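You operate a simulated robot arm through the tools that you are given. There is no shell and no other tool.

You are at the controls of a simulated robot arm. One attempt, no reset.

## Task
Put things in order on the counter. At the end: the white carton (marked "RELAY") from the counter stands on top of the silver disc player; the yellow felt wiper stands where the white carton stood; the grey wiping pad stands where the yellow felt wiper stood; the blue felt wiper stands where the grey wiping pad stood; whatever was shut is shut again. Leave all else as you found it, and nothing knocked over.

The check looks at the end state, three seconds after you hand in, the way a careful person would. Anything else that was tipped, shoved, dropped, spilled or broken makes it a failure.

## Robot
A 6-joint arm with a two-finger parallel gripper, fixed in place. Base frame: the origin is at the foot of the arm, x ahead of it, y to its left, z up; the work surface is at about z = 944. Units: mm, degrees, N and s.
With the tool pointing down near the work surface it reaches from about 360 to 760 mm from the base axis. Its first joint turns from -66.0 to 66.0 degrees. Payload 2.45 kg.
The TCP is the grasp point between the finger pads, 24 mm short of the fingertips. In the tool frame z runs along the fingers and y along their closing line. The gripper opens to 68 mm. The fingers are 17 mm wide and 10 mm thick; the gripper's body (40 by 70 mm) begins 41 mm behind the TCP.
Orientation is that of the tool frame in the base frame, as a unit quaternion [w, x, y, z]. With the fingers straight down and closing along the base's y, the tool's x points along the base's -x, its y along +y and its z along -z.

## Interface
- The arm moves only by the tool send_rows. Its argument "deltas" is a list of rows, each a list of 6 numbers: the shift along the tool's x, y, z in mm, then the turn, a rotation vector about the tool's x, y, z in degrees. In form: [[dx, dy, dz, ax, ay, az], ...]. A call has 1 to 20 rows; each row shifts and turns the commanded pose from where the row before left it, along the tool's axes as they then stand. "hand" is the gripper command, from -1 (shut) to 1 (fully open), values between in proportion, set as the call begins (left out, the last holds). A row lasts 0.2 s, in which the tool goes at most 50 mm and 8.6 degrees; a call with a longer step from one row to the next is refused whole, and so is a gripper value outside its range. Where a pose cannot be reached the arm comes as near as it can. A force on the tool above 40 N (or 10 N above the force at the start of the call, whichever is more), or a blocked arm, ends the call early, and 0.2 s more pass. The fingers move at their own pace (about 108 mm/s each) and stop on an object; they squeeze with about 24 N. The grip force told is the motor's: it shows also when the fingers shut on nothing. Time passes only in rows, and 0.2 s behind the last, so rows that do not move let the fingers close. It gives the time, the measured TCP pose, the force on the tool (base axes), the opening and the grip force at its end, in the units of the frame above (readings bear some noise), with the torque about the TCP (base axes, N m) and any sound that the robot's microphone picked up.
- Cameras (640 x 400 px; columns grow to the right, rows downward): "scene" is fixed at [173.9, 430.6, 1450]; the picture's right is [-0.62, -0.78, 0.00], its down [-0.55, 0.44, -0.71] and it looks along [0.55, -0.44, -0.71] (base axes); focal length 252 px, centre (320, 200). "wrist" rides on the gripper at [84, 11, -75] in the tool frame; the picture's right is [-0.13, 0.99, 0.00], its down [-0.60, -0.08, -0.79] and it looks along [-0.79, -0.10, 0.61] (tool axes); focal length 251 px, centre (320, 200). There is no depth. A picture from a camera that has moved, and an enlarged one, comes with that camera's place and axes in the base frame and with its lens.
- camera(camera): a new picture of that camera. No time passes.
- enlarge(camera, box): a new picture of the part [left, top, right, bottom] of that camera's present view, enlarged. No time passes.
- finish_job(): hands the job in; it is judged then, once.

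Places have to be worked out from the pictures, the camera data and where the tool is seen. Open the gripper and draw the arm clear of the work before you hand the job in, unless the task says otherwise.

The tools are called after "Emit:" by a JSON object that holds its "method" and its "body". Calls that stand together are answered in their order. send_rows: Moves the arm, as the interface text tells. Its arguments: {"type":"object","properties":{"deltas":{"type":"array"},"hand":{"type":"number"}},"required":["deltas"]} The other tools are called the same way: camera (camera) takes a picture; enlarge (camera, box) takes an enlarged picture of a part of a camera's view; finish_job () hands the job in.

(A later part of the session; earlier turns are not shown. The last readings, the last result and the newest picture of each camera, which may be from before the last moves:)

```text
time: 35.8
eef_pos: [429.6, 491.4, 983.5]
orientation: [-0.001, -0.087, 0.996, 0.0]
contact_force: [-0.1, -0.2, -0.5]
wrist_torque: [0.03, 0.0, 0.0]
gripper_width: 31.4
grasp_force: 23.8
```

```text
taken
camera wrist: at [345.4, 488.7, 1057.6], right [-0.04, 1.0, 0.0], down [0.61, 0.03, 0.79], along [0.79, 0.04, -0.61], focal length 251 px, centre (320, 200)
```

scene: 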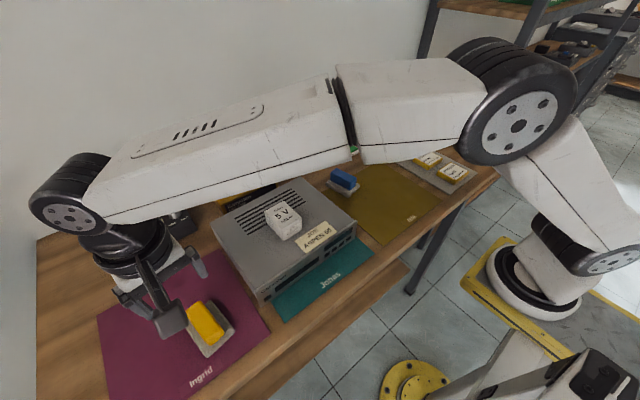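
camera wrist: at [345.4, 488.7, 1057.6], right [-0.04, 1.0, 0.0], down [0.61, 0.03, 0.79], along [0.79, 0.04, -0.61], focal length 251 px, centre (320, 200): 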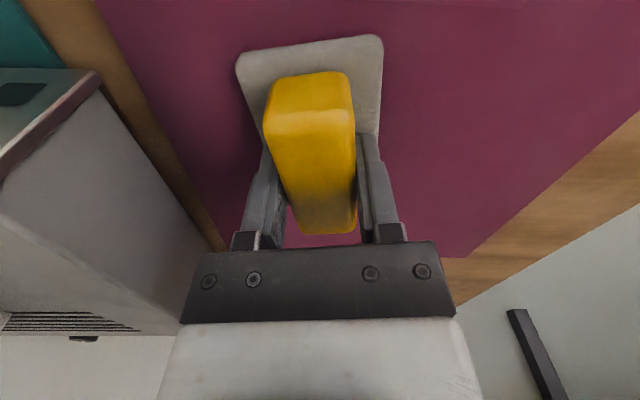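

Gripped at 31.4 mm wide. I lift slowly, checking that the whole wiper (felt base included) comes along.

Emit:
{"method": "send_rows", "body": {"deltas": [[0, 0, -2, 0, 0, 0], [0, 0, -3, 0, 0, 0], [0, 0, -4, 0, 0, 0], [0, 0, -5, 0, 0, 0], [0, 0, -5, 0, 0, 0], [0, 0, -4, 0, 0, 0], [0, 0, -2, 0, 0, 0], [0, 0, 0, 0, 0, 0]], "hand": -1}}

Emit:
{"method": "camera", "body": {"camera": "wrist"}}

Emit:
{"method": "enlarge", "body": {"camera": "scene", "box": [150, 250, 270, 370]}}

```text
time: 37.6
eef_pos: [428.9, 491.5, 1008.1]
orientation: [0.0, -0.087, 0.996, 0.0]
contact_force: [0.1, -0.4, -0.9]
wrist_torque: [0.01, 0.01, -0.02]
gripper_width: 31.5
grasp_force: 24.3
```

```text
taken
camera wrist: at [344.6, 488.8, 1082.6], right [-0.04, 1.0, 0.0], down [0.61, 0.03, 0.79], along [0.79, 0.04, -0.61], focal length 251 px, centre (320, 200)
```

wrist: 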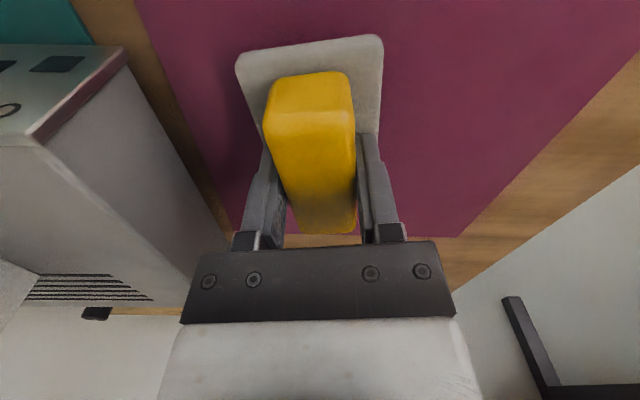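

```text
3.33 times, centred on (210, 310) of scene
camera zoom: at [173.9, 430.6, 1450.0], right [-0.62, -0.78, 0.0], down [-0.55, 0.44, -0.71], along [0.55, -0.44, -0.71], focal length 839 px, centre (687, -167)
```

zoom: 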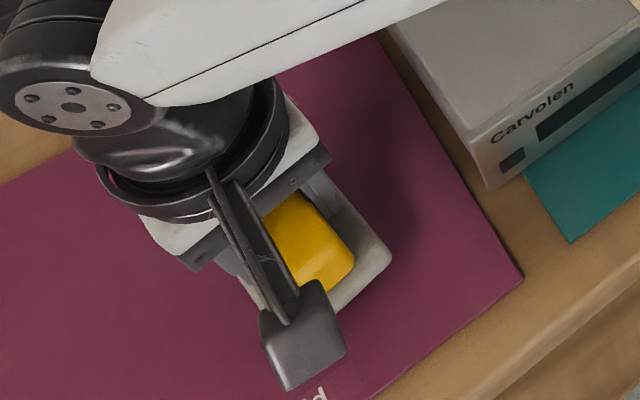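

The whole wiper is up and steady. I continue lifting gently to z≈1150 to clear the carton on the player.

Emit:
{"method": "send_rows", "body": {"deltas": [[0, 0, -4, 0, 0, 0], [0, 0, -7, 0, 0, 0], [0, 0, -10, 0, 0, 0], [0, 0, -10, 0, 0, 0], [0, 0, -10, 0, 0, 0], [0, 0, -10, 0, 0, 0], [0, 0, -10, 0, 0, 0], [0, 0, -10, 0, 0, 0], [0, 0, -10, 0, 0, 0], [0, 0, -10, 0, 0, 0], [0, 0, -10, 0, 0, 0], [0, 0, -10, 0, 0, 0], [0, 0, -10, 0, 0, 0], [0, 0, -10, 0, 0, 0], [0, 0, -7, 0, 0, 0], [0, 0, -4, 0, 0, 0], [0, 0, 0, 0, 0, 0]], "hand": -1}}

Emit:
{"method": "camera", "body": {"camera": "wrist"}}

```text
time: 41.2
eef_pos: [427.2, 490.6, 1150.8]
orientation: [0.0, -0.087, 0.996, 0.001]
contact_force: [0.8, -0.7, -0.5]
wrist_torque: [-0.03, 0.01, -0.03]
gripper_width: 31.5
grasp_force: 24.0
```

```text
taken
camera wrist: at [343.7, 488.9, 1225.6], right [-0.04, 1.0, 0.0], down [0.61, 0.03, 0.79], along [0.79, 0.04, -0.61], focal length 251 px, centre (320, 200)
```

wrist: 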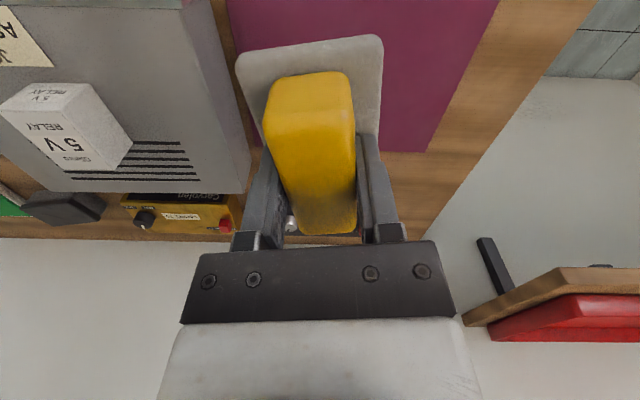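

The wiper is held steady at z≈1150. I carry it to the right over the player (passing well above the carton) in two gentle legs.

Emit:
{"method": "send_rows", "body": {"deltas": [[1.03, -5.91, 0, 0, 0, 0], [2.06, -11.82, 0, 0, 0, 0], [3.1, -17.74, 0, 0, 0, 0], [3.78, -21.68, 0, 0, 0, 0], [3.78, -21.68, 0, 0, 0, 0], [3.78, -21.68, 0, 0, 0, 0], [3.78, -21.68, 0, 0, 0, 0], [3.78, -21.68, 0, 0, 0, 0], [3.78, -21.68, 0, 0, 0, 0], [3.78, -21.68, 0, 0, 0, 0], [3.78, -21.68, 0, 0, 0, 0], [3.1, -17.74, 0, 0, 0, 0], [2.06, -11.82, 0, 0, 0, 0], [1.03, -5.91, 0, 0, 0, 0], [0, 0, 0, 0, 0, 0]], "hand": -1}}

Emit:
{"method": "camera", "body": {"camera": "wrist"}}

Emit:
{"method": "camera", "body": {"camera": "scene"}}

```text
time: 44.4
eef_pos: [430.6, 243.0, 1149.2]
orientation: [0.001, -0.087, 0.996, 0.0]
contact_force: [-0.8, 0.3, -0.8]
wrist_torque: [-0.03, 0.0, -0.05]
gripper_width: 31.5
grasp_force: 24.0
```

```text
taken
camera wrist: at [346.6, 240.0, 1222.7], right [-0.04, 1.0, 0.0], down [0.61, 0.03, 0.79], along [0.79, 0.04, -0.61], focal length 251 px, centre (320, 200)
```

wrist: 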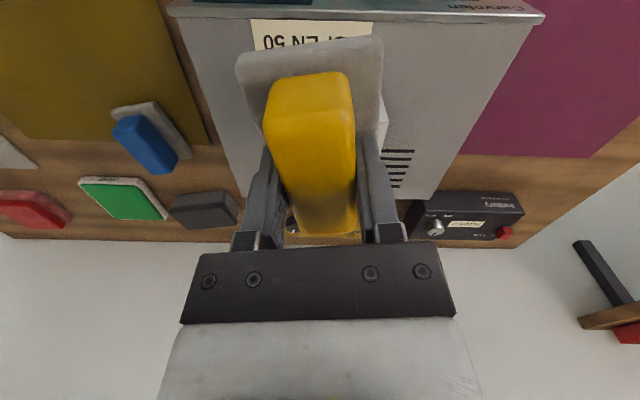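

```text
taken
```

scene: 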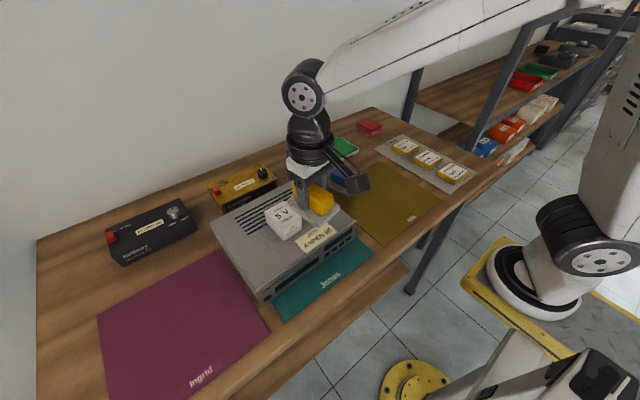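

Halfway, all is steady. Second leg to above the carton's old place (428,-28).

Emit:
{"method": "send_rows", "body": {"deltas": [[1.1, -5.9, 0, 0, 0, 0], [2.2, -11.8, 0, 0, 0, 0], [3.3, -17.7, 0, 0, 0, 0], [4.03, -21.63, 0, 0, 0, 0], [4.03, -21.63, 0, 0, 0, 0], [4.03, -21.63, 0, 0, 0, 0], [4.03, -21.63, 0, 0, 0, 0], [4.03, -21.63, 0, 0, 0, 0], [4.03, -21.63, 0, 0, 0, 0], [4.03, -21.63, 0, 0, 0, 0], [4.03, -21.63, 0, 0, 0, 0], [4.03, -21.63, 0, 0, 0, 0], [3.3, -17.7, 0, 0, 0, 0], [2.2, -11.8, 0, 0, 0, 0], [1.1, -5.9, 0, 0, 0, 0], [0, 0, 0, 0, 0, 0]], "hand": -1}}

Emit:
{"method": "camera", "body": {"camera": "wrist"}}

Emit:
{"method": "camera", "body": {"camera": "scene"}}

```text
time: 47.8
eef_pos: [427.5, -26.6, 1151.1]
orientation: [0.0, -0.086, 0.996, 0.0]
contact_force: [-0.1, -0.8, -1.4]
wrist_torque: [0.0, -0.01, 0.02]
gripper_width: 31.5
grasp_force: 24.0
```

```text
taken
camera wrist: at [343.0, -29.7, 1223.9], right [-0.05, 1.0, 0.0], down [0.61, 0.03, 0.79], along [0.79, 0.04, -0.61], focal length 251 px, centre (320, 200)
```

wrist: 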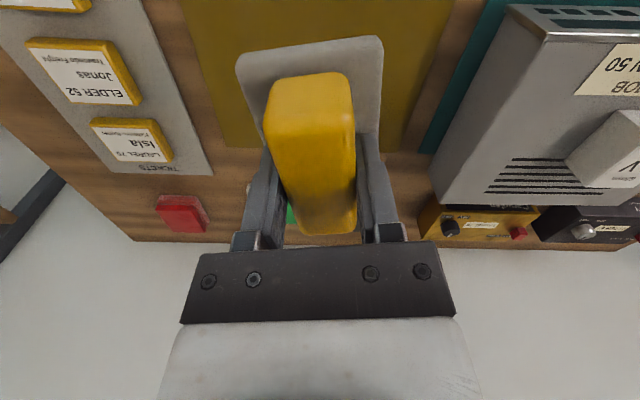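

```text
taken
```

scene: 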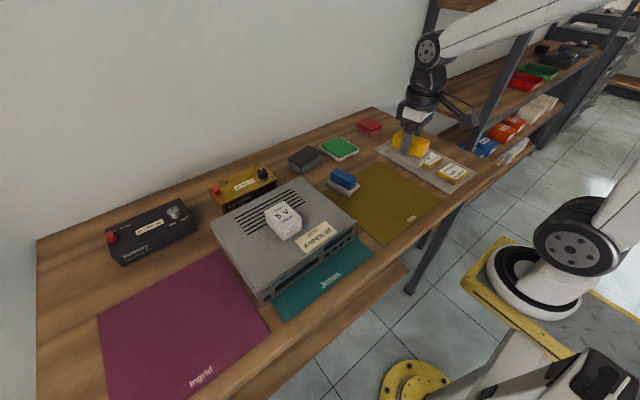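

Now above the old carton place. I lower gently to z≈996 (base bottom about 12 mm above the mat).

Emit:
{"method": "send_rows", "body": {"deltas": [[0, -0.5, 5, 0, 0, 0], [0, -0.5, 8, 0, 0, 0], [0, 0, 10, 0, 0, 0], [0, 0, 10, 0, 0, 0], [0, 0, 10, 0, 0, 0], [0, 0, 10, 0, 0, 0], [0, 0, 10, 0, 0, 0], [0, 0, 10, 0, 0, 0], [0, 0, 10, 0, 0, 0], [0, 0, 10, 0, 0, 0], [0, 0, 10, 0, 0, 0], [0, 0, 10, 0, 0, 0], [0, 0, 10, 0, 0, 0], [0, 0, 10, 0, 0, 0], [0, 0, 10, 0, 0, 0], [0, 0, 8, 0, 0, 0], [0, 0, 4, 0, 0, 0], [0, 0, 0, 0, 0, 0]], "hand": -1}}

Emit:
{"method": "camera", "body": {"camera": "wrist"}}

Emit:
{"method": "enlarge", "body": {"camera": "scene", "box": [330, 140, 450, 240]}}

```text
time: 51.6
eef_pos: [429.6, -28.2, 994.6]
orientation: [0.0, -0.087, 0.996, 0.0]
contact_force: [0.3, 0.3, -0.4]
wrist_torque: [-0.04, 0.03, -0.02]
gripper_width: 31.6
grasp_force: 24.1
```

```text
taken
camera wrist: at [344.2, -30.3, 1068.7], right [-0.05, 1.0, 0.0], down [0.61, 0.03, 0.79], along [0.79, 0.04, -0.61], focal length 251 px, centre (320, 200)
```

wrist: 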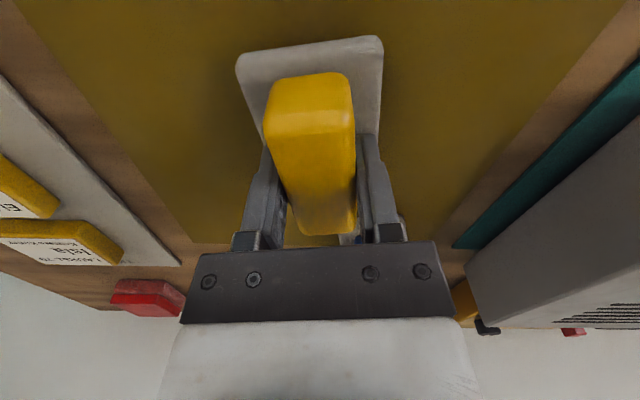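

```text
4.00 times, centred on (390, 190) of scene
camera zoom: at [173.9, 430.6, 1450.0], right [-0.62, -0.78, 0.0], down [-0.55, 0.44, -0.71], along [0.55, -0.44, -0.71], focal length 1006 px, centre (40, 240)
```

zoom: 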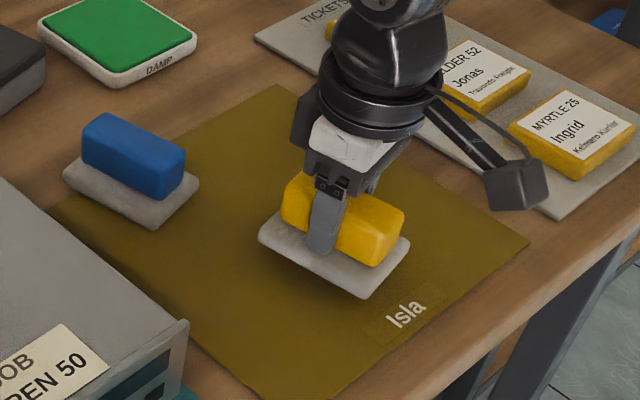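

Good alignment, hovering ~10 mm above the mat. I lower the last bit in small steps, watching the force.

Emit:
{"method": "send_rows", "body": {"deltas": [[0, 0, 2, 0, 0, 0], [0, 0, 2, 0, 0, 0], [0, 0, 2, 0, 0, 0], [0, 0, 2, 0, 0, 0], [0, 0, 0, 0, 0, 0]], "hand": -1}}

Emit:
{"method": "send_rows", "body": {"deltas": [[0, 0, 1, 0, 0, 0], [0, 0, 1, 0, 0, 0], [0, 0, 0, 0, 0, 0]], "hand": -1}}

```text
time: 52.8
eef_pos: [428.0, -26.9, 987.5]
orientation: [0.0, -0.087, 0.996, -0.001]
contact_force: [0.4, 0.3, -0.3]
wrist_torque: [-0.03, 0.0, 0.0]
gripper_width: 31.5
grasp_force: 23.8
```

```text
time: 53.6
eef_pos: [429.2, -27.8, 985.1]
orientation: [-0.001, -0.087, 0.996, -0.001]
contact_force: [-0.1, 0.2, -0.2]
wrist_torque: [0.02, -0.02, -0.01]
gripper_width: 31.3
grasp_force: 24.1
```

Emit:
{"method": "send_rows", "body": {"deltas": [[0, 0, 1, 0, 0, 0], [0, 0, 0, 0, 0, 0]], "hand": -1}}

Emit:
{"method": "enlarge", "body": {"camera": "scene", "box": [360, 170, 430, 220]}}

```text
time: 54.2
eef_pos: [428.1, -28.1, 985.2]
orientation: [0.0, -0.087, 0.996, 0.0]
contact_force: [-0.1, 0.2, -1.4]
wrist_torque: [0.01, 0.0, -0.01]
gripper_width: 31.8
grasp_force: 23.8
```

```text
8.00 times, centred on (395, 195) of scene
camera zoom: at [173.9, 430.6, 1450.0], right [-0.62, -0.78, 0.0], down [-0.55, 0.44, -0.71], along [0.55, -0.44, -0.71], focal length 2013 px, centre (-280, 240)
```

zoom: 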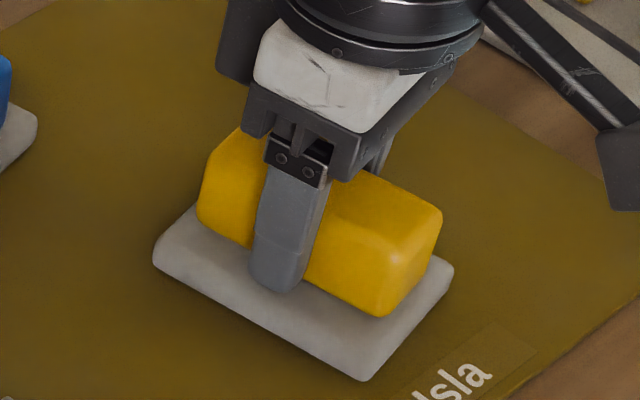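

No contact yet; I continue in 1 mm steps.

Emit:
{"method": "send_rows", "body": {"deltas": [[0, 0, 1, 0, 0, 0], [0, 0, 0, 0, 0, 0]], "hand": -1}}

Emit:
{"method": "send_rows", "body": {"deltas": [[0, 0, 1, 0, 0, 0], [0, 0, 0, 0, 0, 0]], "hand": -1}}

```text
time: 54.8
eef_pos: [427.8, -27.3, 983.6]
orientation: [0.0, -0.087, 0.996, 0.001]
contact_force: [-0.6, -2.3, 8.0]
wrist_torque: [-0.11, 0.28, 0.06]
gripper_width: 31.3
grasp_force: 24.2
```

```text
time: 55.4
eef_pos: [428.6, -27.3, 982.4]
orientation: [0.001, -0.088, 0.996, 0.0]
contact_force: [-2.2, 1.8, 16.8]
wrist_torque: [0.01, 0.02, 0.03]
gripper_width: 31.3
grasp_force: 24.2
```

The wiper rests on the mat (17 N). I ease up 1 mm, open the fingers, and retract straight up.

Emit:
{"method": "send_rows", "body": {"deltas": [[0, 0, -1, 0, 0, 0], [0, 0, 0, 0, 0, 0]], "hand": -1}}

Emit:
{"method": "send_rows", "body": {"deltas": [[0, 0, 0, 0, 0, 0], [0, 0, 0, 0, 0, 0], [0, 0, 0, 0, 0, 0], [0, 0, 0, 0, 0, 0]], "hand": 1}}

Emit:
{"method": "send_rows", "body": {"deltas": [[0, 0, -6, 0, 0, 0], [0, 0, -12, 0, 0, 0], [0, 0, -20, 0, 0, 0], [0, 0, -30, 0, 0, 0], [0, 0, -40, 0, 0, 0], [0, 0, -40, 0, 0, 0], [0, 0, 0, 0, 0, 0]], "hand": 1}}

Emit:
{"method": "camera", "body": {"camera": "scene"}}

Emit:
{"method": "camera", "body": {"camera": "wrist"}}

```text
time: 56.0
eef_pos: [426.9, -26.7, 983.0]
orientation: [-0.001, -0.086, 0.996, 0.0]
contact_force: [-0.7, -0.2, -0.7]
wrist_torque: [-0.01, -0.03, -0.04]
gripper_width: 31.5
grasp_force: 24.0
```

```text
time: 57.0
eef_pos: [428.4, -26.2, 984.4]
orientation: [0.001, -0.087, 0.996, 0.0]
contact_force: [1.0, -0.5, -0.3]
wrist_torque: [0.03, -0.03, 0.03]
gripper_width: 68.1
grasp_force: 0.1
```

```text
time: 58.6
eef_pos: [427.0, -27.8, 1131.1]
orientation: [-0.001, -0.087, 0.996, 0.0]
contact_force: [0.3, 0.1, 0.0]
wrist_torque: [-0.02, 0.0, -0.01]
gripper_width: 67.9
grasp_force: 0.1
```

```text
taken
```

scene: 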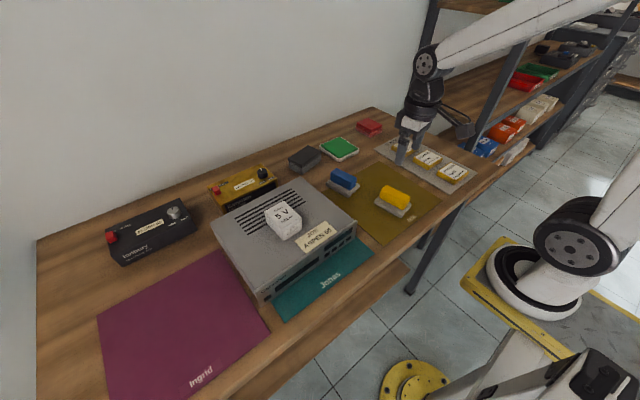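

```text
taken
camera wrist: at [342.2, -31.5, 1204.5], right [-0.04, 1.0, 0.0], down [0.61, 0.03, 0.79], along [0.79, 0.04, -0.61], focal length 251 px, centre (320, 200)
```

wrist: 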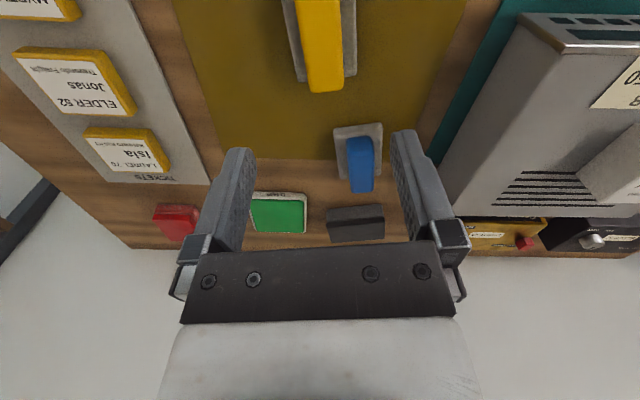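

Yellow stands on the old carton place. Now I examine the grey pad for position and heading.

Emit:
{"method": "enlarge", "body": {"camera": "wrist", "box": [240, 110, 420, 250]}}

Emit:
{"method": "enlarge", "body": {"camera": "scene", "box": [270, 130, 350, 190]}}

```text
2.86 times, centred on (330, 180) of wrist
camera zoom: at [342.2, -31.5, 1204.5], right [-0.04, 1.0, 0.0], down [0.61, 0.03, 0.79], along [0.79, 0.04, -0.61], focal length 718 px, centre (291, 257)
```

zoom: 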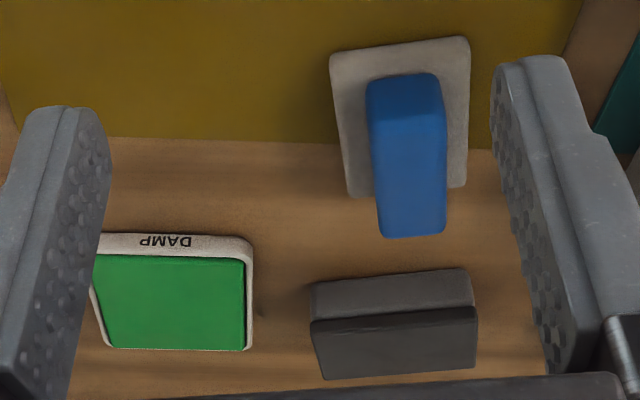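

```text
6.67 times, centred on (310, 160) of scene
camera zoom: at [173.9, 430.6, 1450.0], right [-0.62, -0.78, 0.0], down [-0.55, 0.44, -0.71], along [0.55, -0.44, -0.71], focal length 1677 px, centre (387, 467)
```

zoom: 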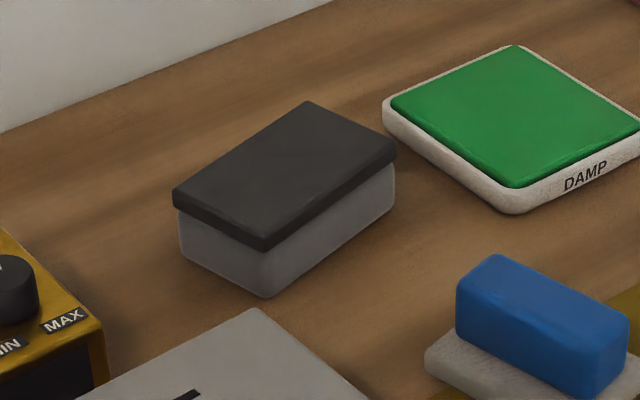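

Grey pad: centre ≈ (727,51), lip ≈ 93 x 59 mm, heading ≈ 11.5° with its long side along y, top ≈ z 980. I turn the tool by -88.5° so the fingers close across its short side, then move over it.

Emit:
{"method": "send_rows", "body": {"deltas": [[0, 0, 0, 0, 0, 8.05], [0, 0, 0, 0, 0, 8.05], [0, 0, 0, 0, 0, 8.05], [0, 0, 0, 0, 0, 8.05], [0, 0, 0, 0, 0, 8.05], [0, 0, 0, 0, 0, 8.05], [0, 0, 0, 0, 0, 8.05], [0, 0, 0, 0, 0, 8.05], [0, 0, 0, 0, 0, 8.05], [0, 0, 0, 0, 0, 8.05], [0, 0, 0, 0, 0, 8.0], [0, 0, 0, 0, 0, 0]], "hand": 1}}

```text
time: 61.2
eef_pos: [426.3, -27.4, 1132.2]
orientation: [0.0, 0.633, 0.774, 0.0]
contact_force: [0.0, -0.3, 0.1]
wrist_torque: [-0.03, 0.03, -0.03]
gripper_width: 67.9
grasp_force: 0.1
```

Rotation is as expected. Now I move over the pad, descending to z≈1085.

Emit:
{"method": "send_rows", "body": {"deltas": [[2.2, 38.7, 3, 0, 0, 0], [2.2, 38.7, 5, 0, 0, 0], [2.2, 38.7, 7, 0, 0, 0], [2.2, 38.7, 7, 0, 0, 0], [2.2, 38.7, 7, 0, 0, 0], [2.2, 38.7, 7, 0, 0, 0], [2.2, 38.7, 6, 0, 0, 0], [2.2, 38.7, 5, 0, 0, 0], [0, 0, 0, 0, 0, 0]], "hand": 1}}

Emit:
{"method": "camera", "body": {"camera": "wrist"}}

Emit:
{"method": "camera", "body": {"camera": "scene"}}

```text
time: 63.2
eef_pos: [726.8, 50.8, 1084.9]
orientation: [-0.001, 0.633, 0.774, 0.0]
contact_force: [0.0, -1.1, -0.8]
wrist_torque: [0.02, -0.01, -0.01]
gripper_width: 67.8
grasp_force: 0.0
```

```text
taken
camera wrist: at [722.5, 136.3, 1158.8], right [1.0, 0.07, 0.0], down [0.04, -0.61, 0.79], along [0.06, -0.79, -0.61], focal length 251 px, centre (320, 200)
```

wrist: 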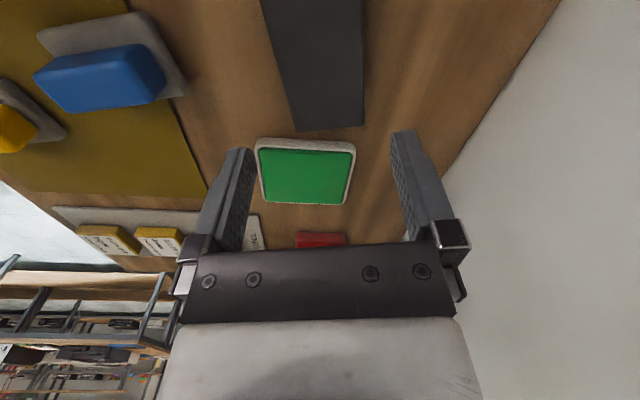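

```text
taken
```

scene: 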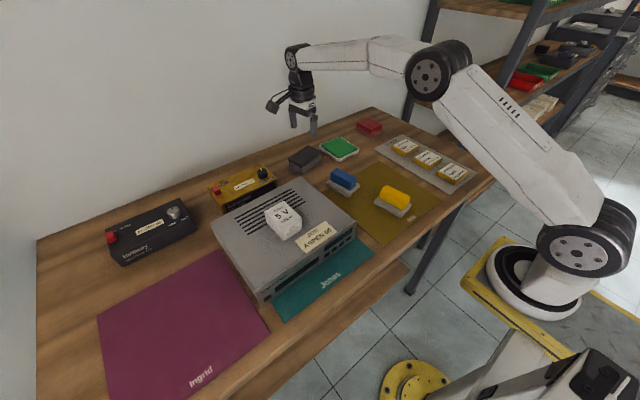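

The pad's edges in this closer view put its centre at x≈730 for y≈50, heading ≈12.5°. I correct by 3 mm and 1° and descend to z≈1030 for another look.

Emit:
{"method": "send_rows", "body": {"deltas": [[-0.6, 3.2, 15, 0, 0, -1], [0, 0, 20, 0, 0, 0], [0, 0, 20, 0, 0, 0], [0, 0, 0, 0, 0, 0]], "hand": 1}}

Emit:
{"method": "camera", "body": {"camera": "wrist"}}

Emit:
{"method": "enlarge", "body": {"camera": "scene", "box": [260, 100, 360, 190]}}

```text
time: 64.2
eef_pos: [732.0, 50.2, 1029.2]
orientation: [0.0, 0.625, 0.78, 0.0]
contact_force: [0.4, -0.3, 0.6]
wrist_torque: [0.01, 0.0, 0.02]
gripper_width: 68.1
grasp_force: 0.0
```

```text
taken
camera wrist: at [723.6, 136.3, 1103.4], right [1.0, 0.09, 0.0], down [0.05, -0.61, 0.79], along [0.07, -0.79, -0.61], focal length 251 px, centre (320, 200)
```

wrist: 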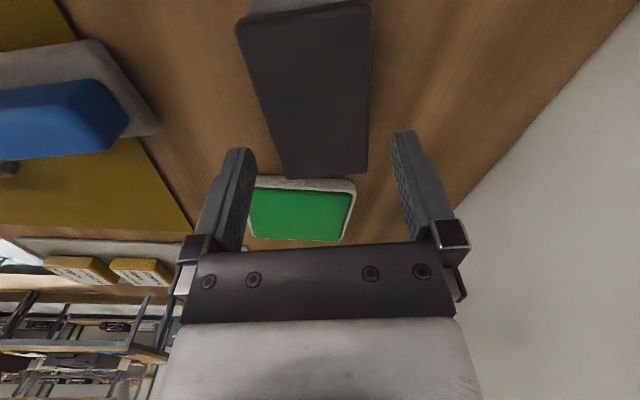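

```text
4.44 times, centred on (310, 145) of scene
camera zoom: at [173.9, 430.6, 1450.0], right [-0.62, -0.78, 0.0], down [-0.55, 0.44, -0.71], along [0.55, -0.44, -0.71], focal length 1118 px, centre (364, 444)
```

zoom: 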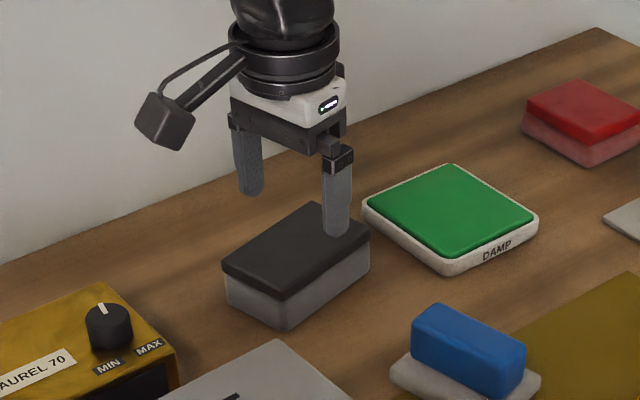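

Pad centre ≈ (729,53), heading ≈12°, width ≈57 mm. I correct ~2 mm and lower to just above its top to verify the clearance on both sides.

Emit:
{"method": "send_rows", "body": {"deltas": [[1.8, -1.8, 10, 0, 0, 0], [0, 0, 10, 0, 0, 0], [0, 0, 0, 0, 0, 0]], "hand": 1}}

Emit:
{"method": "camera", "body": {"camera": "wrist"}}

Emit:
{"method": "enlarge", "body": {"camera": "scene", "box": [270, 110, 350, 190]}}

```text
time: 65.0
eef_pos: [730.2, 52.9, 1008.5]
orientation: [-0.001, 0.626, 0.78, 0.0]
contact_force: [-0.4, -0.8, -0.8]
wrist_torque: [0.02, -0.01, -0.01]
gripper_width: 67.9
grasp_force: 0.1
```

```text
taken
camera wrist: at [722.1, 138.0, 1082.1], right [1.0, 0.09, 0.0], down [0.05, -0.61, 0.79], along [0.07, -0.79, -0.61], focal length 251 px, centre (320, 200)
```

wrist: 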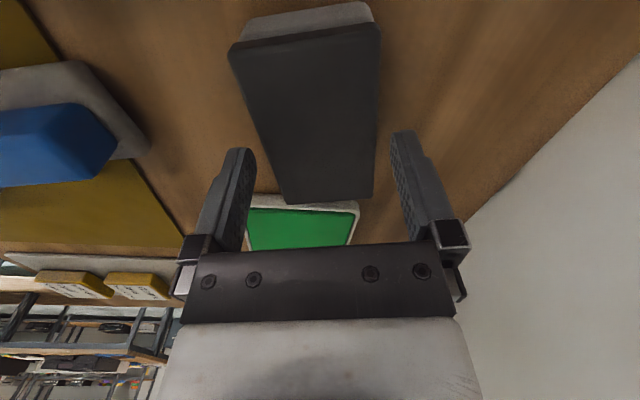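

```text
5.00 times, centred on (310, 150) of scene
camera zoom: at [173.9, 430.6, 1450.0], right [-0.62, -0.78, 0.0], down [-0.55, 0.44, -0.71], along [0.55, -0.44, -0.71], focal length 1258 px, centre (370, 450)
```

zoom: 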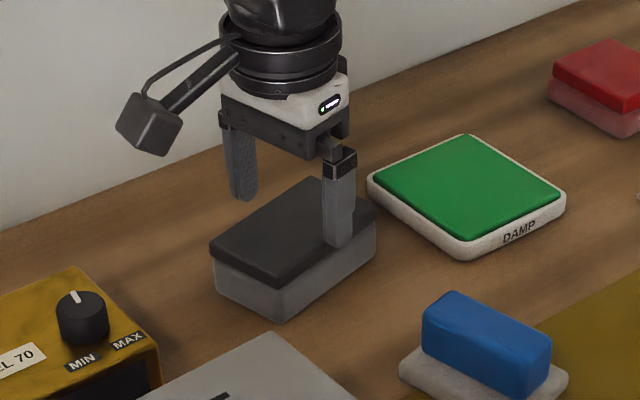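

The pad sits between the fingers with roughly 4–5 mm on either side. I shift 0.9 mm and descend to z≈971, then close.

Emit:
{"method": "send_rows", "body": {"deltas": [[0, -0.9, 6, 0, 0, 0], [0, 0, 8, 0, 0, 0], [0, 0, 8, 0, 0, 0], [0, 0, 8, 0, 0, 0], [0, 0, 7, 0, 0, 0], [0, 0, 0, 0, 0, 0]], "hand": 1}}

Emit:
{"method": "camera", "body": {"camera": "wrist"}}

Emit:
{"method": "enlarge", "body": {"camera": "scene", "box": [270, 110, 350, 190]}}

```text
time: 66.4
eef_pos: [727.3, 52.7, 973.0]
orientation: [0.0, 0.626, 0.78, 0.0]
contact_force: [0.1, 0.5, -0.5]
wrist_torque: [-0.01, 0.01, -0.02]
gripper_width: 68.1
grasp_force: 0.0
```

```text
taken
camera wrist: at [720.3, 137.8, 1045.6], right [1.0, 0.09, 0.0], down [0.05, -0.61, 0.79], along [0.07, -0.79, -0.61], focal length 251 px, centre (320, 200)
```

wrist: 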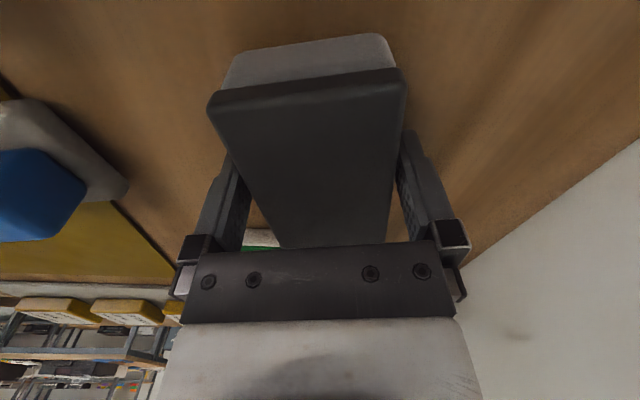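

```text
5.00 times, centred on (310, 150) of scene
camera zoom: at [173.9, 430.6, 1450.0], right [-0.62, -0.78, 0.0], down [-0.55, 0.44, -0.71], along [0.55, -0.44, -0.71], focal length 1258 px, centre (370, 450)
```

zoom: 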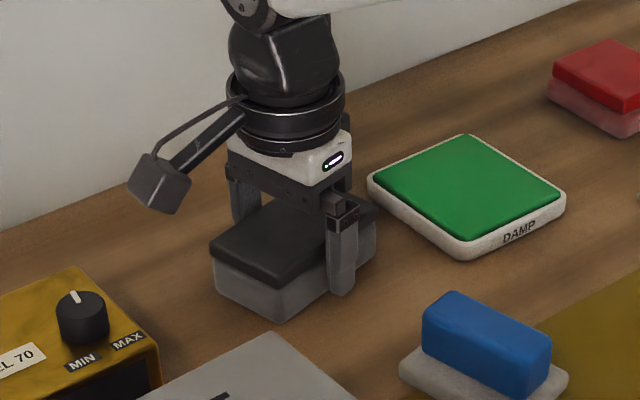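

No contact on the way down and the fingers straddle the pad at mid-length. I close the gripper.

Emit:
{"method": "send_rows", "body": {"deltas": [[0, 0, 0, 0, 0, 0], [0, 0, 0, 0, 0, 0], [0, 0, 0, 0, 0, 0], [0, 0, 0, 0, 0, 0]], "hand": -1}}

Emit:
{"method": "send_rows", "body": {"deltas": [[0, 0, -2, 0, 0, 0], [0, 0, -3, 0, 0, 0], [0, 0, -4, 0, 0, 0], [0, 0, -4, 0, 0, 0], [0, 0, -3, 0, 0, 0], [0, 0, -2, 0, 0, 0], [0, 0, 0, 0, 0, 0]], "hand": -1}}

Emit:
{"method": "camera", "body": {"camera": "wrist"}}

Emit:
{"method": "enlarge", "body": {"camera": "scene", "box": [270, 110, 350, 190]}}

```text
time: 67.4
eef_pos: [726.8, 53.4, 971.2]
orientation: [0.0, 0.626, 0.78, 0.0]
contact_force: [-0.2, 0.5, 0.0]
wrist_torque: [0.01, -0.01, -0.01]
gripper_width: 59.6
grasp_force: 24.3
```

```text
time: 69.0
eef_pos: [727.0, 51.9, 990.2]
orientation: [0.0, 0.626, 0.78, 0.0]
contact_force: [0.0, -0.3, -0.3]
wrist_torque: [0.0, 0.06, 0.0]
gripper_width: 59.1
grasp_force: 23.0
```

```text
taken
camera wrist: at [720.6, 137.5, 1063.8], right [1.0, 0.09, 0.0], down [0.05, -0.61, 0.79], along [0.07, -0.79, -0.61], focal length 251 px, centre (320, 200)
```

wrist: 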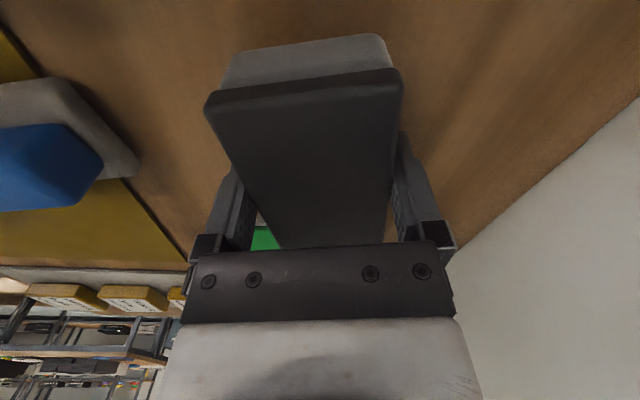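

```text
5.00 times, centred on (310, 150) of scene
camera zoom: at [173.9, 430.6, 1450.0], right [-0.62, -0.78, 0.0], down [-0.55, 0.44, -0.71], along [0.55, -0.44, -0.71], focal length 1258 px, centre (370, 450)
```

zoom: 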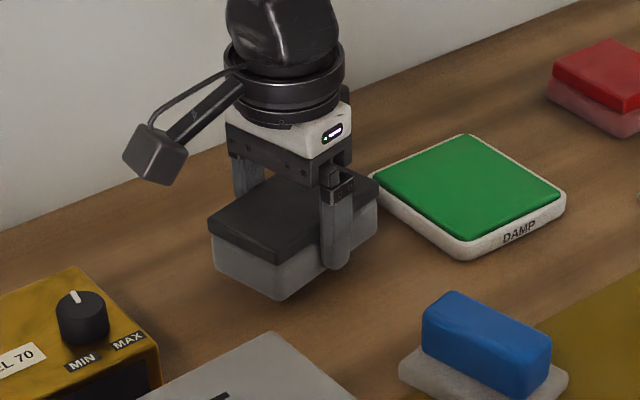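

Pad gripped (59 mm) and lifting cleanly. I continue up to z≈1085.

Emit:
{"method": "send_rows", "body": {"deltas": [[0, 0, -4, 0, 0, 0], [0, 0, -6, 0, 0, 0], [0, 0, -8, 0, 0, 0], [0, 0, -10, 0, 0, 0], [0, 0, -10, 0, 0, 0], [0, 0, -10, 0, 0, 0], [0, 0, -10, 0, 0, 0], [0, 0, -10, 0, 0, 0], [0, 0, -10, 0, 0, 0], [0, 0, -8, 0, 0, 0], [0, 0, -6, 0, 0, 0], [0, 0, -4, 0, 0, 0], [0, 0, 0, 0, 0, 0]], "hand": -1}}

Emit:
{"method": "camera", "body": {"camera": "wrist"}}

```text
time: 71.8
eef_pos: [729.0, 53.1, 1087.5]
orientation: [0.0, 0.626, 0.78, 0.0]
contact_force: [0.2, 0.3, -0.5]
wrist_torque: [0.0, -0.03, -0.03]
gripper_width: 59.3
grasp_force: 24.2
```

```text
taken
camera wrist: at [721.0, 139.3, 1160.9], right [1.0, 0.09, 0.0], down [0.05, -0.61, 0.79], along [0.07, -0.79, -0.61], focal length 251 px, centre (320, 200)
```

wrist: 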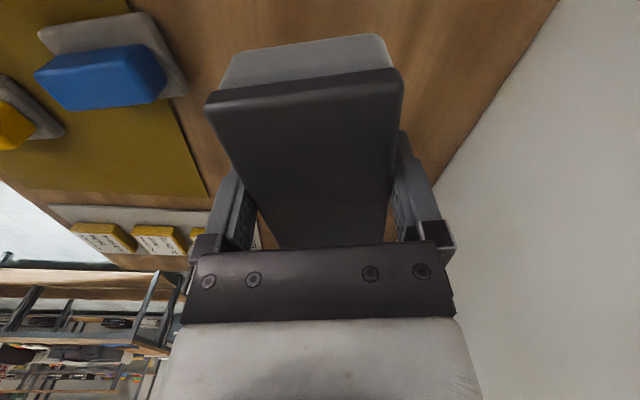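

Pad is steady. I move it inward and up to about (620,150,1150) before turning the tool.

Emit:
{"method": "send_rows", "body": {"deltas": [[4.67, -3.37, -2.49, 0, 0, 0], [9.34, -6.74, -4.97, 0, 0, 0], [14.0, -10.11, -7.46, 0, 0, 0], [15.57, -11.24, -8.29, 0, 0, 0], [15.57, -11.24, -8.29, 0, 0, 0], [15.57, -11.24, -8.29, 0, 0, 0], [15.57, -11.24, -8.29, 0, 0, 0], [14.0, -10.11, -7.46, 0, 0, 0], [9.34, -6.74, -4.97, 0, 0, 0], [4.67, -3.37, -2.49, 0, 0, 0], [0, 0, 0, 0, 0, 0]], "hand": -1}}

Emit:
{"method": "camera", "body": {"camera": "scene"}}

```text
time: 74.2
eef_pos: [619.6, 149.2, 1149.3]
orientation: [-0.001, 0.626, 0.78, 0.001]
contact_force: [0.1, -0.4, 0.0]
wrist_torque: [-0.04, -0.02, 0.02]
gripper_width: 59.5
grasp_force: 24.4
```

```text
taken
```

scene: 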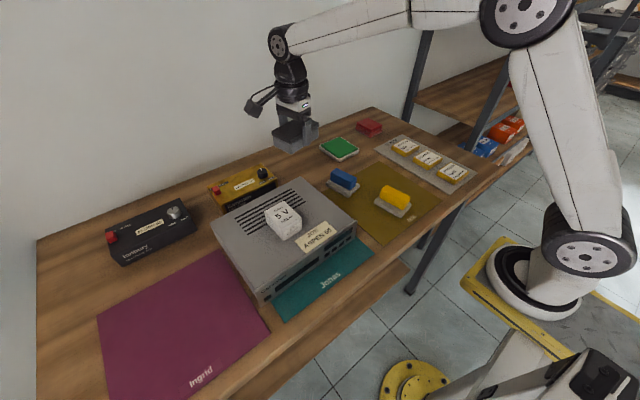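

Now I turn the tool by +87.5° (back to heading 10°) so that the pad's long side will lie like the yellow wiper's did.

Emit:
{"method": "send_rows", "body": {"deltas": [[0, 0, 0, 0, 0, -3], [0, 0, 0, 0, 0, -5], [0, 0, 0, 0, 0, -6.5], [0, 0, 0, 0, 0, -6.5], [0, 0, 0, 0, 0, -6.5], [0, 0, 0, 0, 0, -6.5], [0, 0, 0, 0, 0, -6.5], [0, 0, 0, 0, 0, -6.5], [0, 0, 0, 0, 0, -6.5], [0, 0, 0, 0, 0, -6.5], [0, 0, 0, 0, 0, -6.5], [0, 0, 0, 0, 0, -6.5], [0, 0, 0, 0, 0, -6.5], [0, 0, 0, 0, 0, -5], [0, 0, 0, 0, 0, -3], [0, 0, 0, 0, 0, 0]], "hand": -1}}

Emit:
{"method": "camera", "body": {"camera": "wrist"}}

```text
time: 77.6
eef_pos: [619.7, 150.5, 1150.7]
orientation: [0.0, -0.088, 0.996, -0.001]
contact_force: [-0.1, -0.1, 0.0]
wrist_torque: [0.0, 0.01, -0.02]
gripper_width: 59.3
grasp_force: 24.1
```

```text
taken
camera wrist: at [535.2, 147.0, 1224.4], right [-0.05, 1.0, 0.0], down [0.61, 0.03, 0.79], along [0.79, 0.04, -0.61], focal length 251 px, centre (320, 200)
```

wrist: 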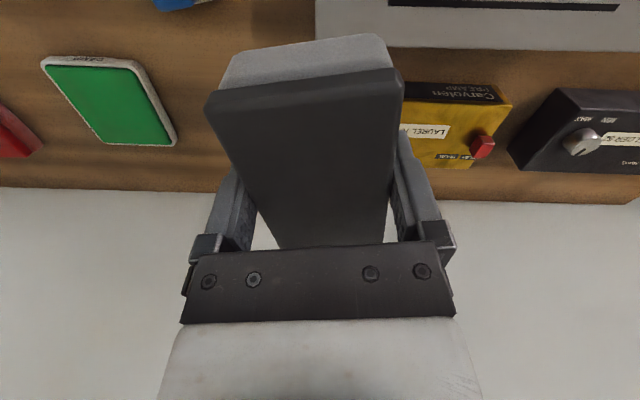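

Turned; the pad is centred in the fingers. I carry it over to above the yellow wiper's old place (430,492).

Emit:
{"method": "send_rows", "body": {"deltas": [[1.96, 5.67, 0, 0, 0, 0], [3.91, 11.34, 0, 0, 0, 0], [5.87, 17.01, 0, 0, 0, 0], [7.99, 23.16, 0, 0, 0, 0], [7.99, 23.16, 0, 0, 0, 0], [7.99, 23.16, 0, 0, 0, 0], [7.99, 23.16, 0, 0, 0, 0], [7.99, 23.16, 0, 0, 0, 0], [7.99, 23.16, 0, 0, 0, 0], [7.99, 23.16, 0, 0, 0, 0], [7.99, 23.16, 0, 0, 0, 0], [7.99, 23.16, 0, 0, 0, 0], [7.99, 23.16, 0, 0, 0, 0], [7.99, 23.16, 0, 0, 0, 0], [7.99, 23.16, 0, 0, 0, 0], [7.99, 23.16, 0, 0, 0, 0], [5.87, 17.01, 0, 0, 0, 0], [3.91, 11.34, 0, 0, 0, 0], [1.96, 5.67, 0, 0, 0, 0], [0, 0, 0, 0, 0, 0]], "hand": -1}}

Emit:
{"method": "camera", "body": {"camera": "wrist"}}

Emit:
{"method": "camera", "body": {"camera": "scene"}}

```text
time: 81.8
eef_pos: [427.1, 491.5, 1148.8]
orientation: [0.0, -0.086, 0.996, 0.0]
contact_force: [-0.5, 0.7, -1.3]
wrist_torque: [0.01, 0.0, 0.02]
gripper_width: 59.4
grasp_force: 24.2
```

```text
taken
camera wrist: at [343.3, 489.4, 1222.4], right [-0.04, 1.0, 0.0], down [0.61, 0.03, 0.79], along [0.79, 0.04, -0.61], focal length 251 px, centre (320, 200)
```

wrist: 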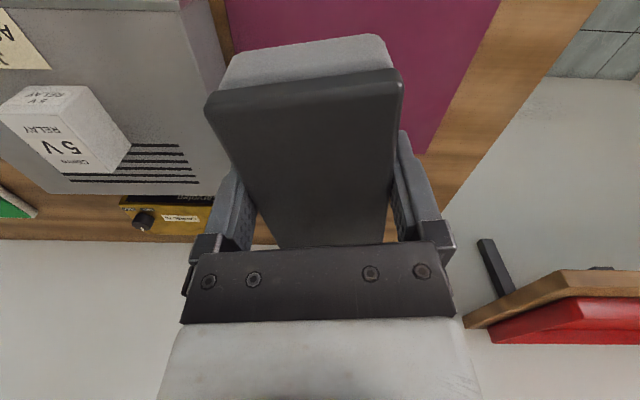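

```text
taken
```

scene: 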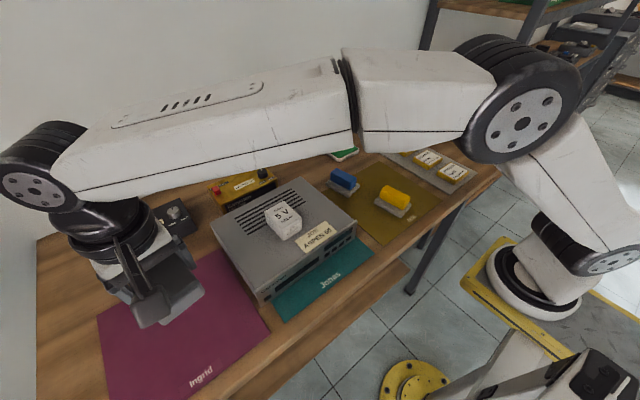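

Above the target. I lower gently to z≈984 (pad's bottom ≈ 12 mm over the mat).

Emit:
{"method": "send_rows", "body": {"deltas": [[-0.5, 0, 5, 0, 0, 0], [-0.5, 0, 8, 0, 0, 0], [0, 0, 10, 0, 0, 0], [0, 0, 10, 0, 0, 0], [0, 0, 10, 0, 0, 0], [0, 0, 10, 0, 0, 0], [0, 0, 10, 0, 0, 0], [0, 0, 10, 0, 0, 0], [0, 0, 10, 0, 0, 0], [0, 0, 10, 0, 0, 0], [0, 0, 10, 0, 0, 0], [0, 0, 10, 0, 0, 0], [0, 0, 10, 0, 0, 0], [0, 0, 10, 0, 0, 0], [0, 0, 10, 0, 0, 0], [0, 0, 10, 0, 0, 0], [0, 0, 8, 0, 0, 0], [0, 0, 4, 0, 0, 0], [0, 0, 0, 0, 0, 0]], "hand": -1}}

Emit:
{"method": "camera", "body": {"camera": "wrist"}}

Emit:
{"method": "enlarge", "body": {"camera": "scene", "box": [140, 260, 260, 380]}}

```text
time: 85.8
eef_pos: [430.2, 492.1, 985.2]
orientation: [-0.001, -0.087, 0.996, 0.0]
contact_force: [-0.1, -1.0, -0.6]
wrist_torque: [0.04, -0.03, -0.01]
gripper_width: 59.2
grasp_force: 24.1
```

```text
taken
camera wrist: at [346.3, 489.7, 1059.0], right [-0.04, 1.0, 0.0], down [0.61, 0.03, 0.79], along [0.79, 0.04, -0.61], focal length 251 px, centre (320, 200)
```

wrist: 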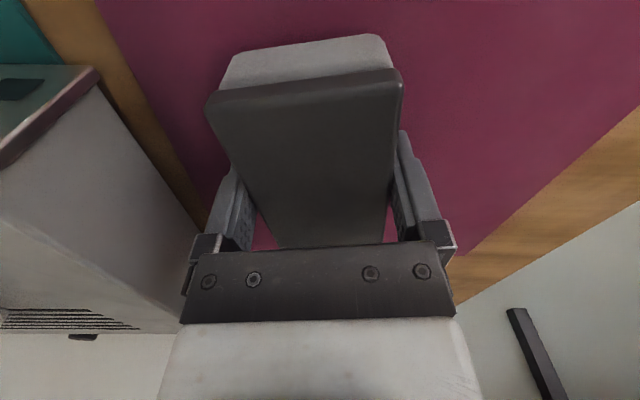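

```text
3.33 times, centred on (200, 320) of scene
camera zoom: at [173.9, 430.6, 1450.0], right [-0.62, -0.78, 0.0], down [-0.55, 0.44, -0.71], along [0.55, -0.44, -0.71], focal length 839 px, centre (720, -200)
```

zoom: 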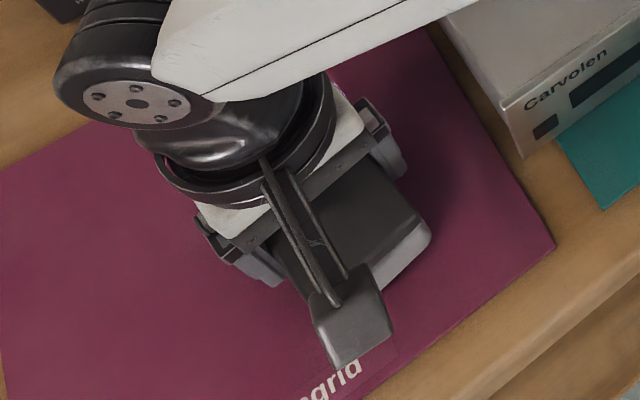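

Well aligned with the old spot. I lower the last part in small steps until contact shows.

Emit:
{"method": "send_rows", "body": {"deltas": [[0, 0, 2, 0, 0, 0], [0, 0, 2, 0, 0, 0], [0, 0, 2, 0, 0, 0], [0, 0, 2, 0, 0, 0], [0, 0, 0, 0, 0, 0]], "hand": -1}}

Emit:
{"method": "send_rows", "body": {"deltas": [[0, 0, 1, 0, 0, 0], [0, 0, 1, 0, 0, 0], [0, 0, 0, 0, 0, 0]], "hand": -1}}

```text
time: 87.0
eef_pos: [430.1, 494.1, 977.8]
orientation: [0.0, -0.087, 0.996, -0.001]
contact_force: [0.5, 0.0, -0.5]
wrist_torque: [0.0, -0.02, -0.01]
gripper_width: 59.5
grasp_force: 23.7
```

```text
time: 87.8
eef_pos: [430.4, 492.3, 975.5]
orientation: [0.001, -0.087, 0.996, 0.002]
contact_force: [-2.3, 1.0, 6.3]
wrist_torque: [-0.11, 0.2, -0.05]
gripper_width: 59.4
grasp_force: 24.4
```

Contact begins (6 N). One more mm to seat it, then release.

Emit:
{"method": "send_rows", "body": {"deltas": [[0, 0, 1, 0, 0, 0], [0, 0, 0, 0, 0, 0]], "hand": -1}}

Emit:
{"method": "send_rows", "body": {"deltas": [[0, 0, -1, 0, 0, 0], [0, 0, 0, 0, 0, 0]], "hand": -1}}

Emit:
{"method": "send_rows", "body": {"deltas": [[0, 0, 0, 0, 0, 0], [0, 0, 0, 0, 0, 0], [0, 0, 0, 0, 0, 0], [0, 0, 0, 0, 0, 0]], "hand": 1}}

Emit:
{"method": "camera", "body": {"camera": "wrist"}}

```text
time: 88.4
eef_pos: [430.7, 492.6, 976.0]
orientation: [0.001, -0.087, 0.996, 0.001]
contact_force: [-1.4, -1.1, 15.0]
wrist_torque: [-0.2, 0.25, 0.01]
gripper_width: 59.6
grasp_force: 24.1
```

```text
time: 89.0
eef_pos: [430.6, 492.1, 975.1]
orientation: [0.0, -0.088, 0.996, 0.0]
contact_force: [-1.3, 4.9, 7.3]
wrist_torque: [0.1, -0.11, 0.09]
gripper_width: 59.4
grasp_force: 23.9
```

```text
time: 90.0
eef_pos: [430.2, 491.8, 976.9]
orientation: [0.0, -0.087, 0.996, 0.001]
contact_force: [0.6, -0.8, 0.1]
wrist_torque: [-0.01, -0.01, 0.02]
gripper_width: 67.7
grasp_force: 0.0
```

```text
taken
camera wrist: at [346.5, 489.0, 1049.5], right [-0.04, 1.0, 0.0], down [0.61, 0.03, 0.79], along [0.79, 0.04, -0.61], focal length 251 px, centre (320, 200)
```

wrist: 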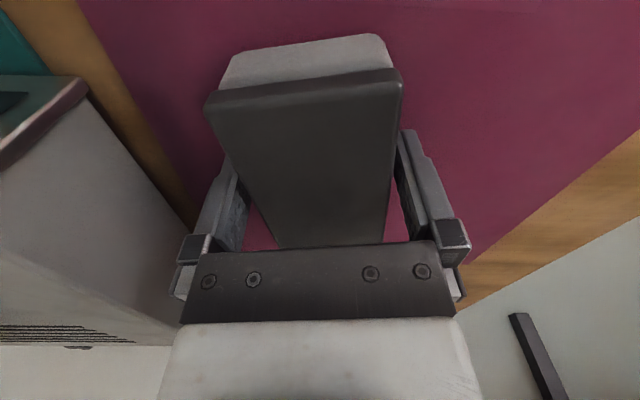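

Released. I retract straight up, slowly at first, and check that the pad stays put.

Emit:
{"method": "send_rows", "body": {"deltas": [[0, 0, -4, 0, 0, 0], [0, 0, -8, 0, 0, 0], [0, 0, -14, 0, 0, 0], [0, 0, -20, 0, 0, 0], [0, 0, -35, 0, 0, 0], [0, 0, -40, 0, 0, 0], [0, 0, -40, 0, 0, 0], [0, 0, 0, 0, 0, 0]], "hand": 1}}

Emit:
{"method": "camera", "body": {"camera": "wrist"}}

Emit:
{"method": "camera", "body": {"camera": "scene"}}

```text
time: 91.8
eef_pos: [429.6, 491.9, 1134.8]
orientation: [0.0, -0.087, 0.996, -0.001]
contact_force: [-0.3, 0.0, 0.4]
wrist_torque: [-0.01, 0.0, 0.05]
gripper_width: 68.2
grasp_force: 0.1
```

```text
taken
camera wrist: at [345.6, 489.3, 1207.7], right [-0.04, 1.0, 0.0], down [0.61, 0.03, 0.79], along [0.79, 0.04, -0.61], focal length 251 px, centre (320, 200)
```

wrist: 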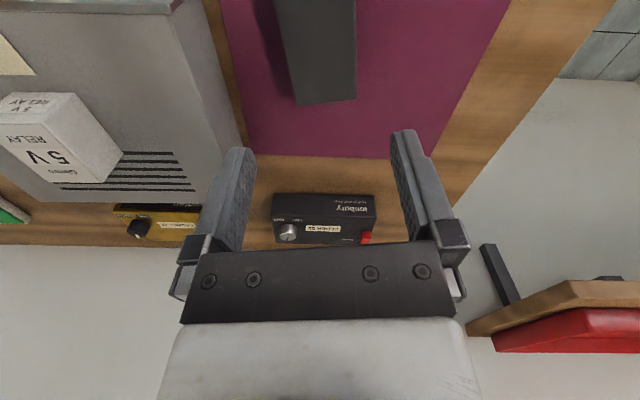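

```text
taken
```

scene: 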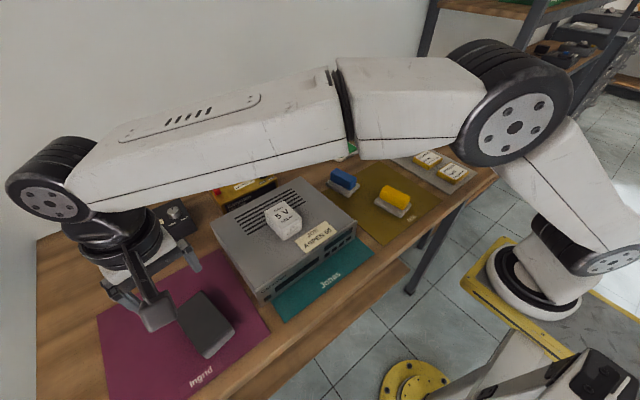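

The pad stands where the yellow wiper stood. Now I go above the blue wiper, estimated centre ≈ (571,30), heading ≈ 11°.

Emit:
{"method": "send_rows", "body": {"deltas": [[-4.83, -39.95, 0, 0, 0, 0], [-4.83, -39.95, 0, 0, 0, 0], [-4.83, -39.95, 0, 0, 0, 0], [-4.83, -39.95, 0, 0, 0, 0], [-4.83, -39.95, 0, 0, 0, 0], [-4.83, -39.95, 0, 0, 0, 0], [-4.83, -39.95, 0, 0, 0, 0], [-4.83, -39.95, 0, 0, 0, 0], [-4.83, -39.95, 0, 0, 0, 0], [-4.83, -39.95, 0, 0, 0, 0], [-4.83, -39.95, 0, 0, 0, 0], [-4.83, -39.95, 0, 0, 0, -1], [0, 0, 20, 0, 0, 0], [0, 0, 0, 0, 0, 0]], "hand": 1}}

Emit:
{"method": "camera", "body": {"camera": "wrist"}}

Emit:
{"method": "camera", "body": {"camera": "scene"}}

```text
time: 94.8
eef_pos: [570.5, 31.1, 1117.5]
orientation: [0.0, -0.096, 0.995, 0.0]
contact_force: [0.2, 0.2, -0.6]
wrist_torque: [0.04, 0.03, 0.01]
gripper_width: 68.1
grasp_force: 0.1
```

```text
taken
camera wrist: at [485.9, 26.7, 1191.8], right [-0.06, 1.0, 0.0], down [0.61, 0.04, 0.79], along [0.79, 0.05, -0.61], focal length 251 px, centre (320, 200)
```

wrist: 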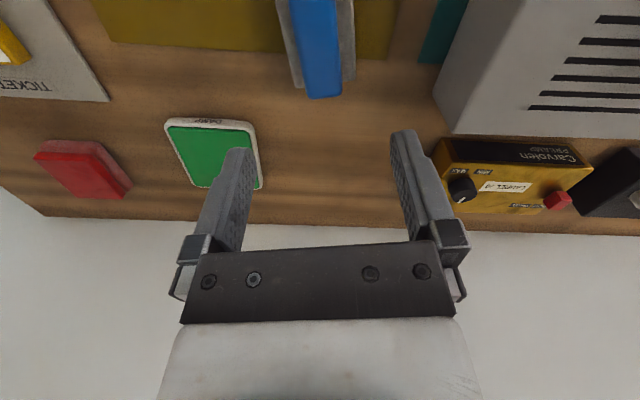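

```text
taken
```

scene: 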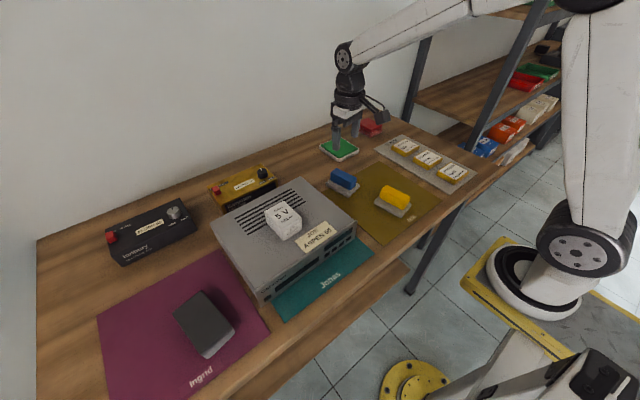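

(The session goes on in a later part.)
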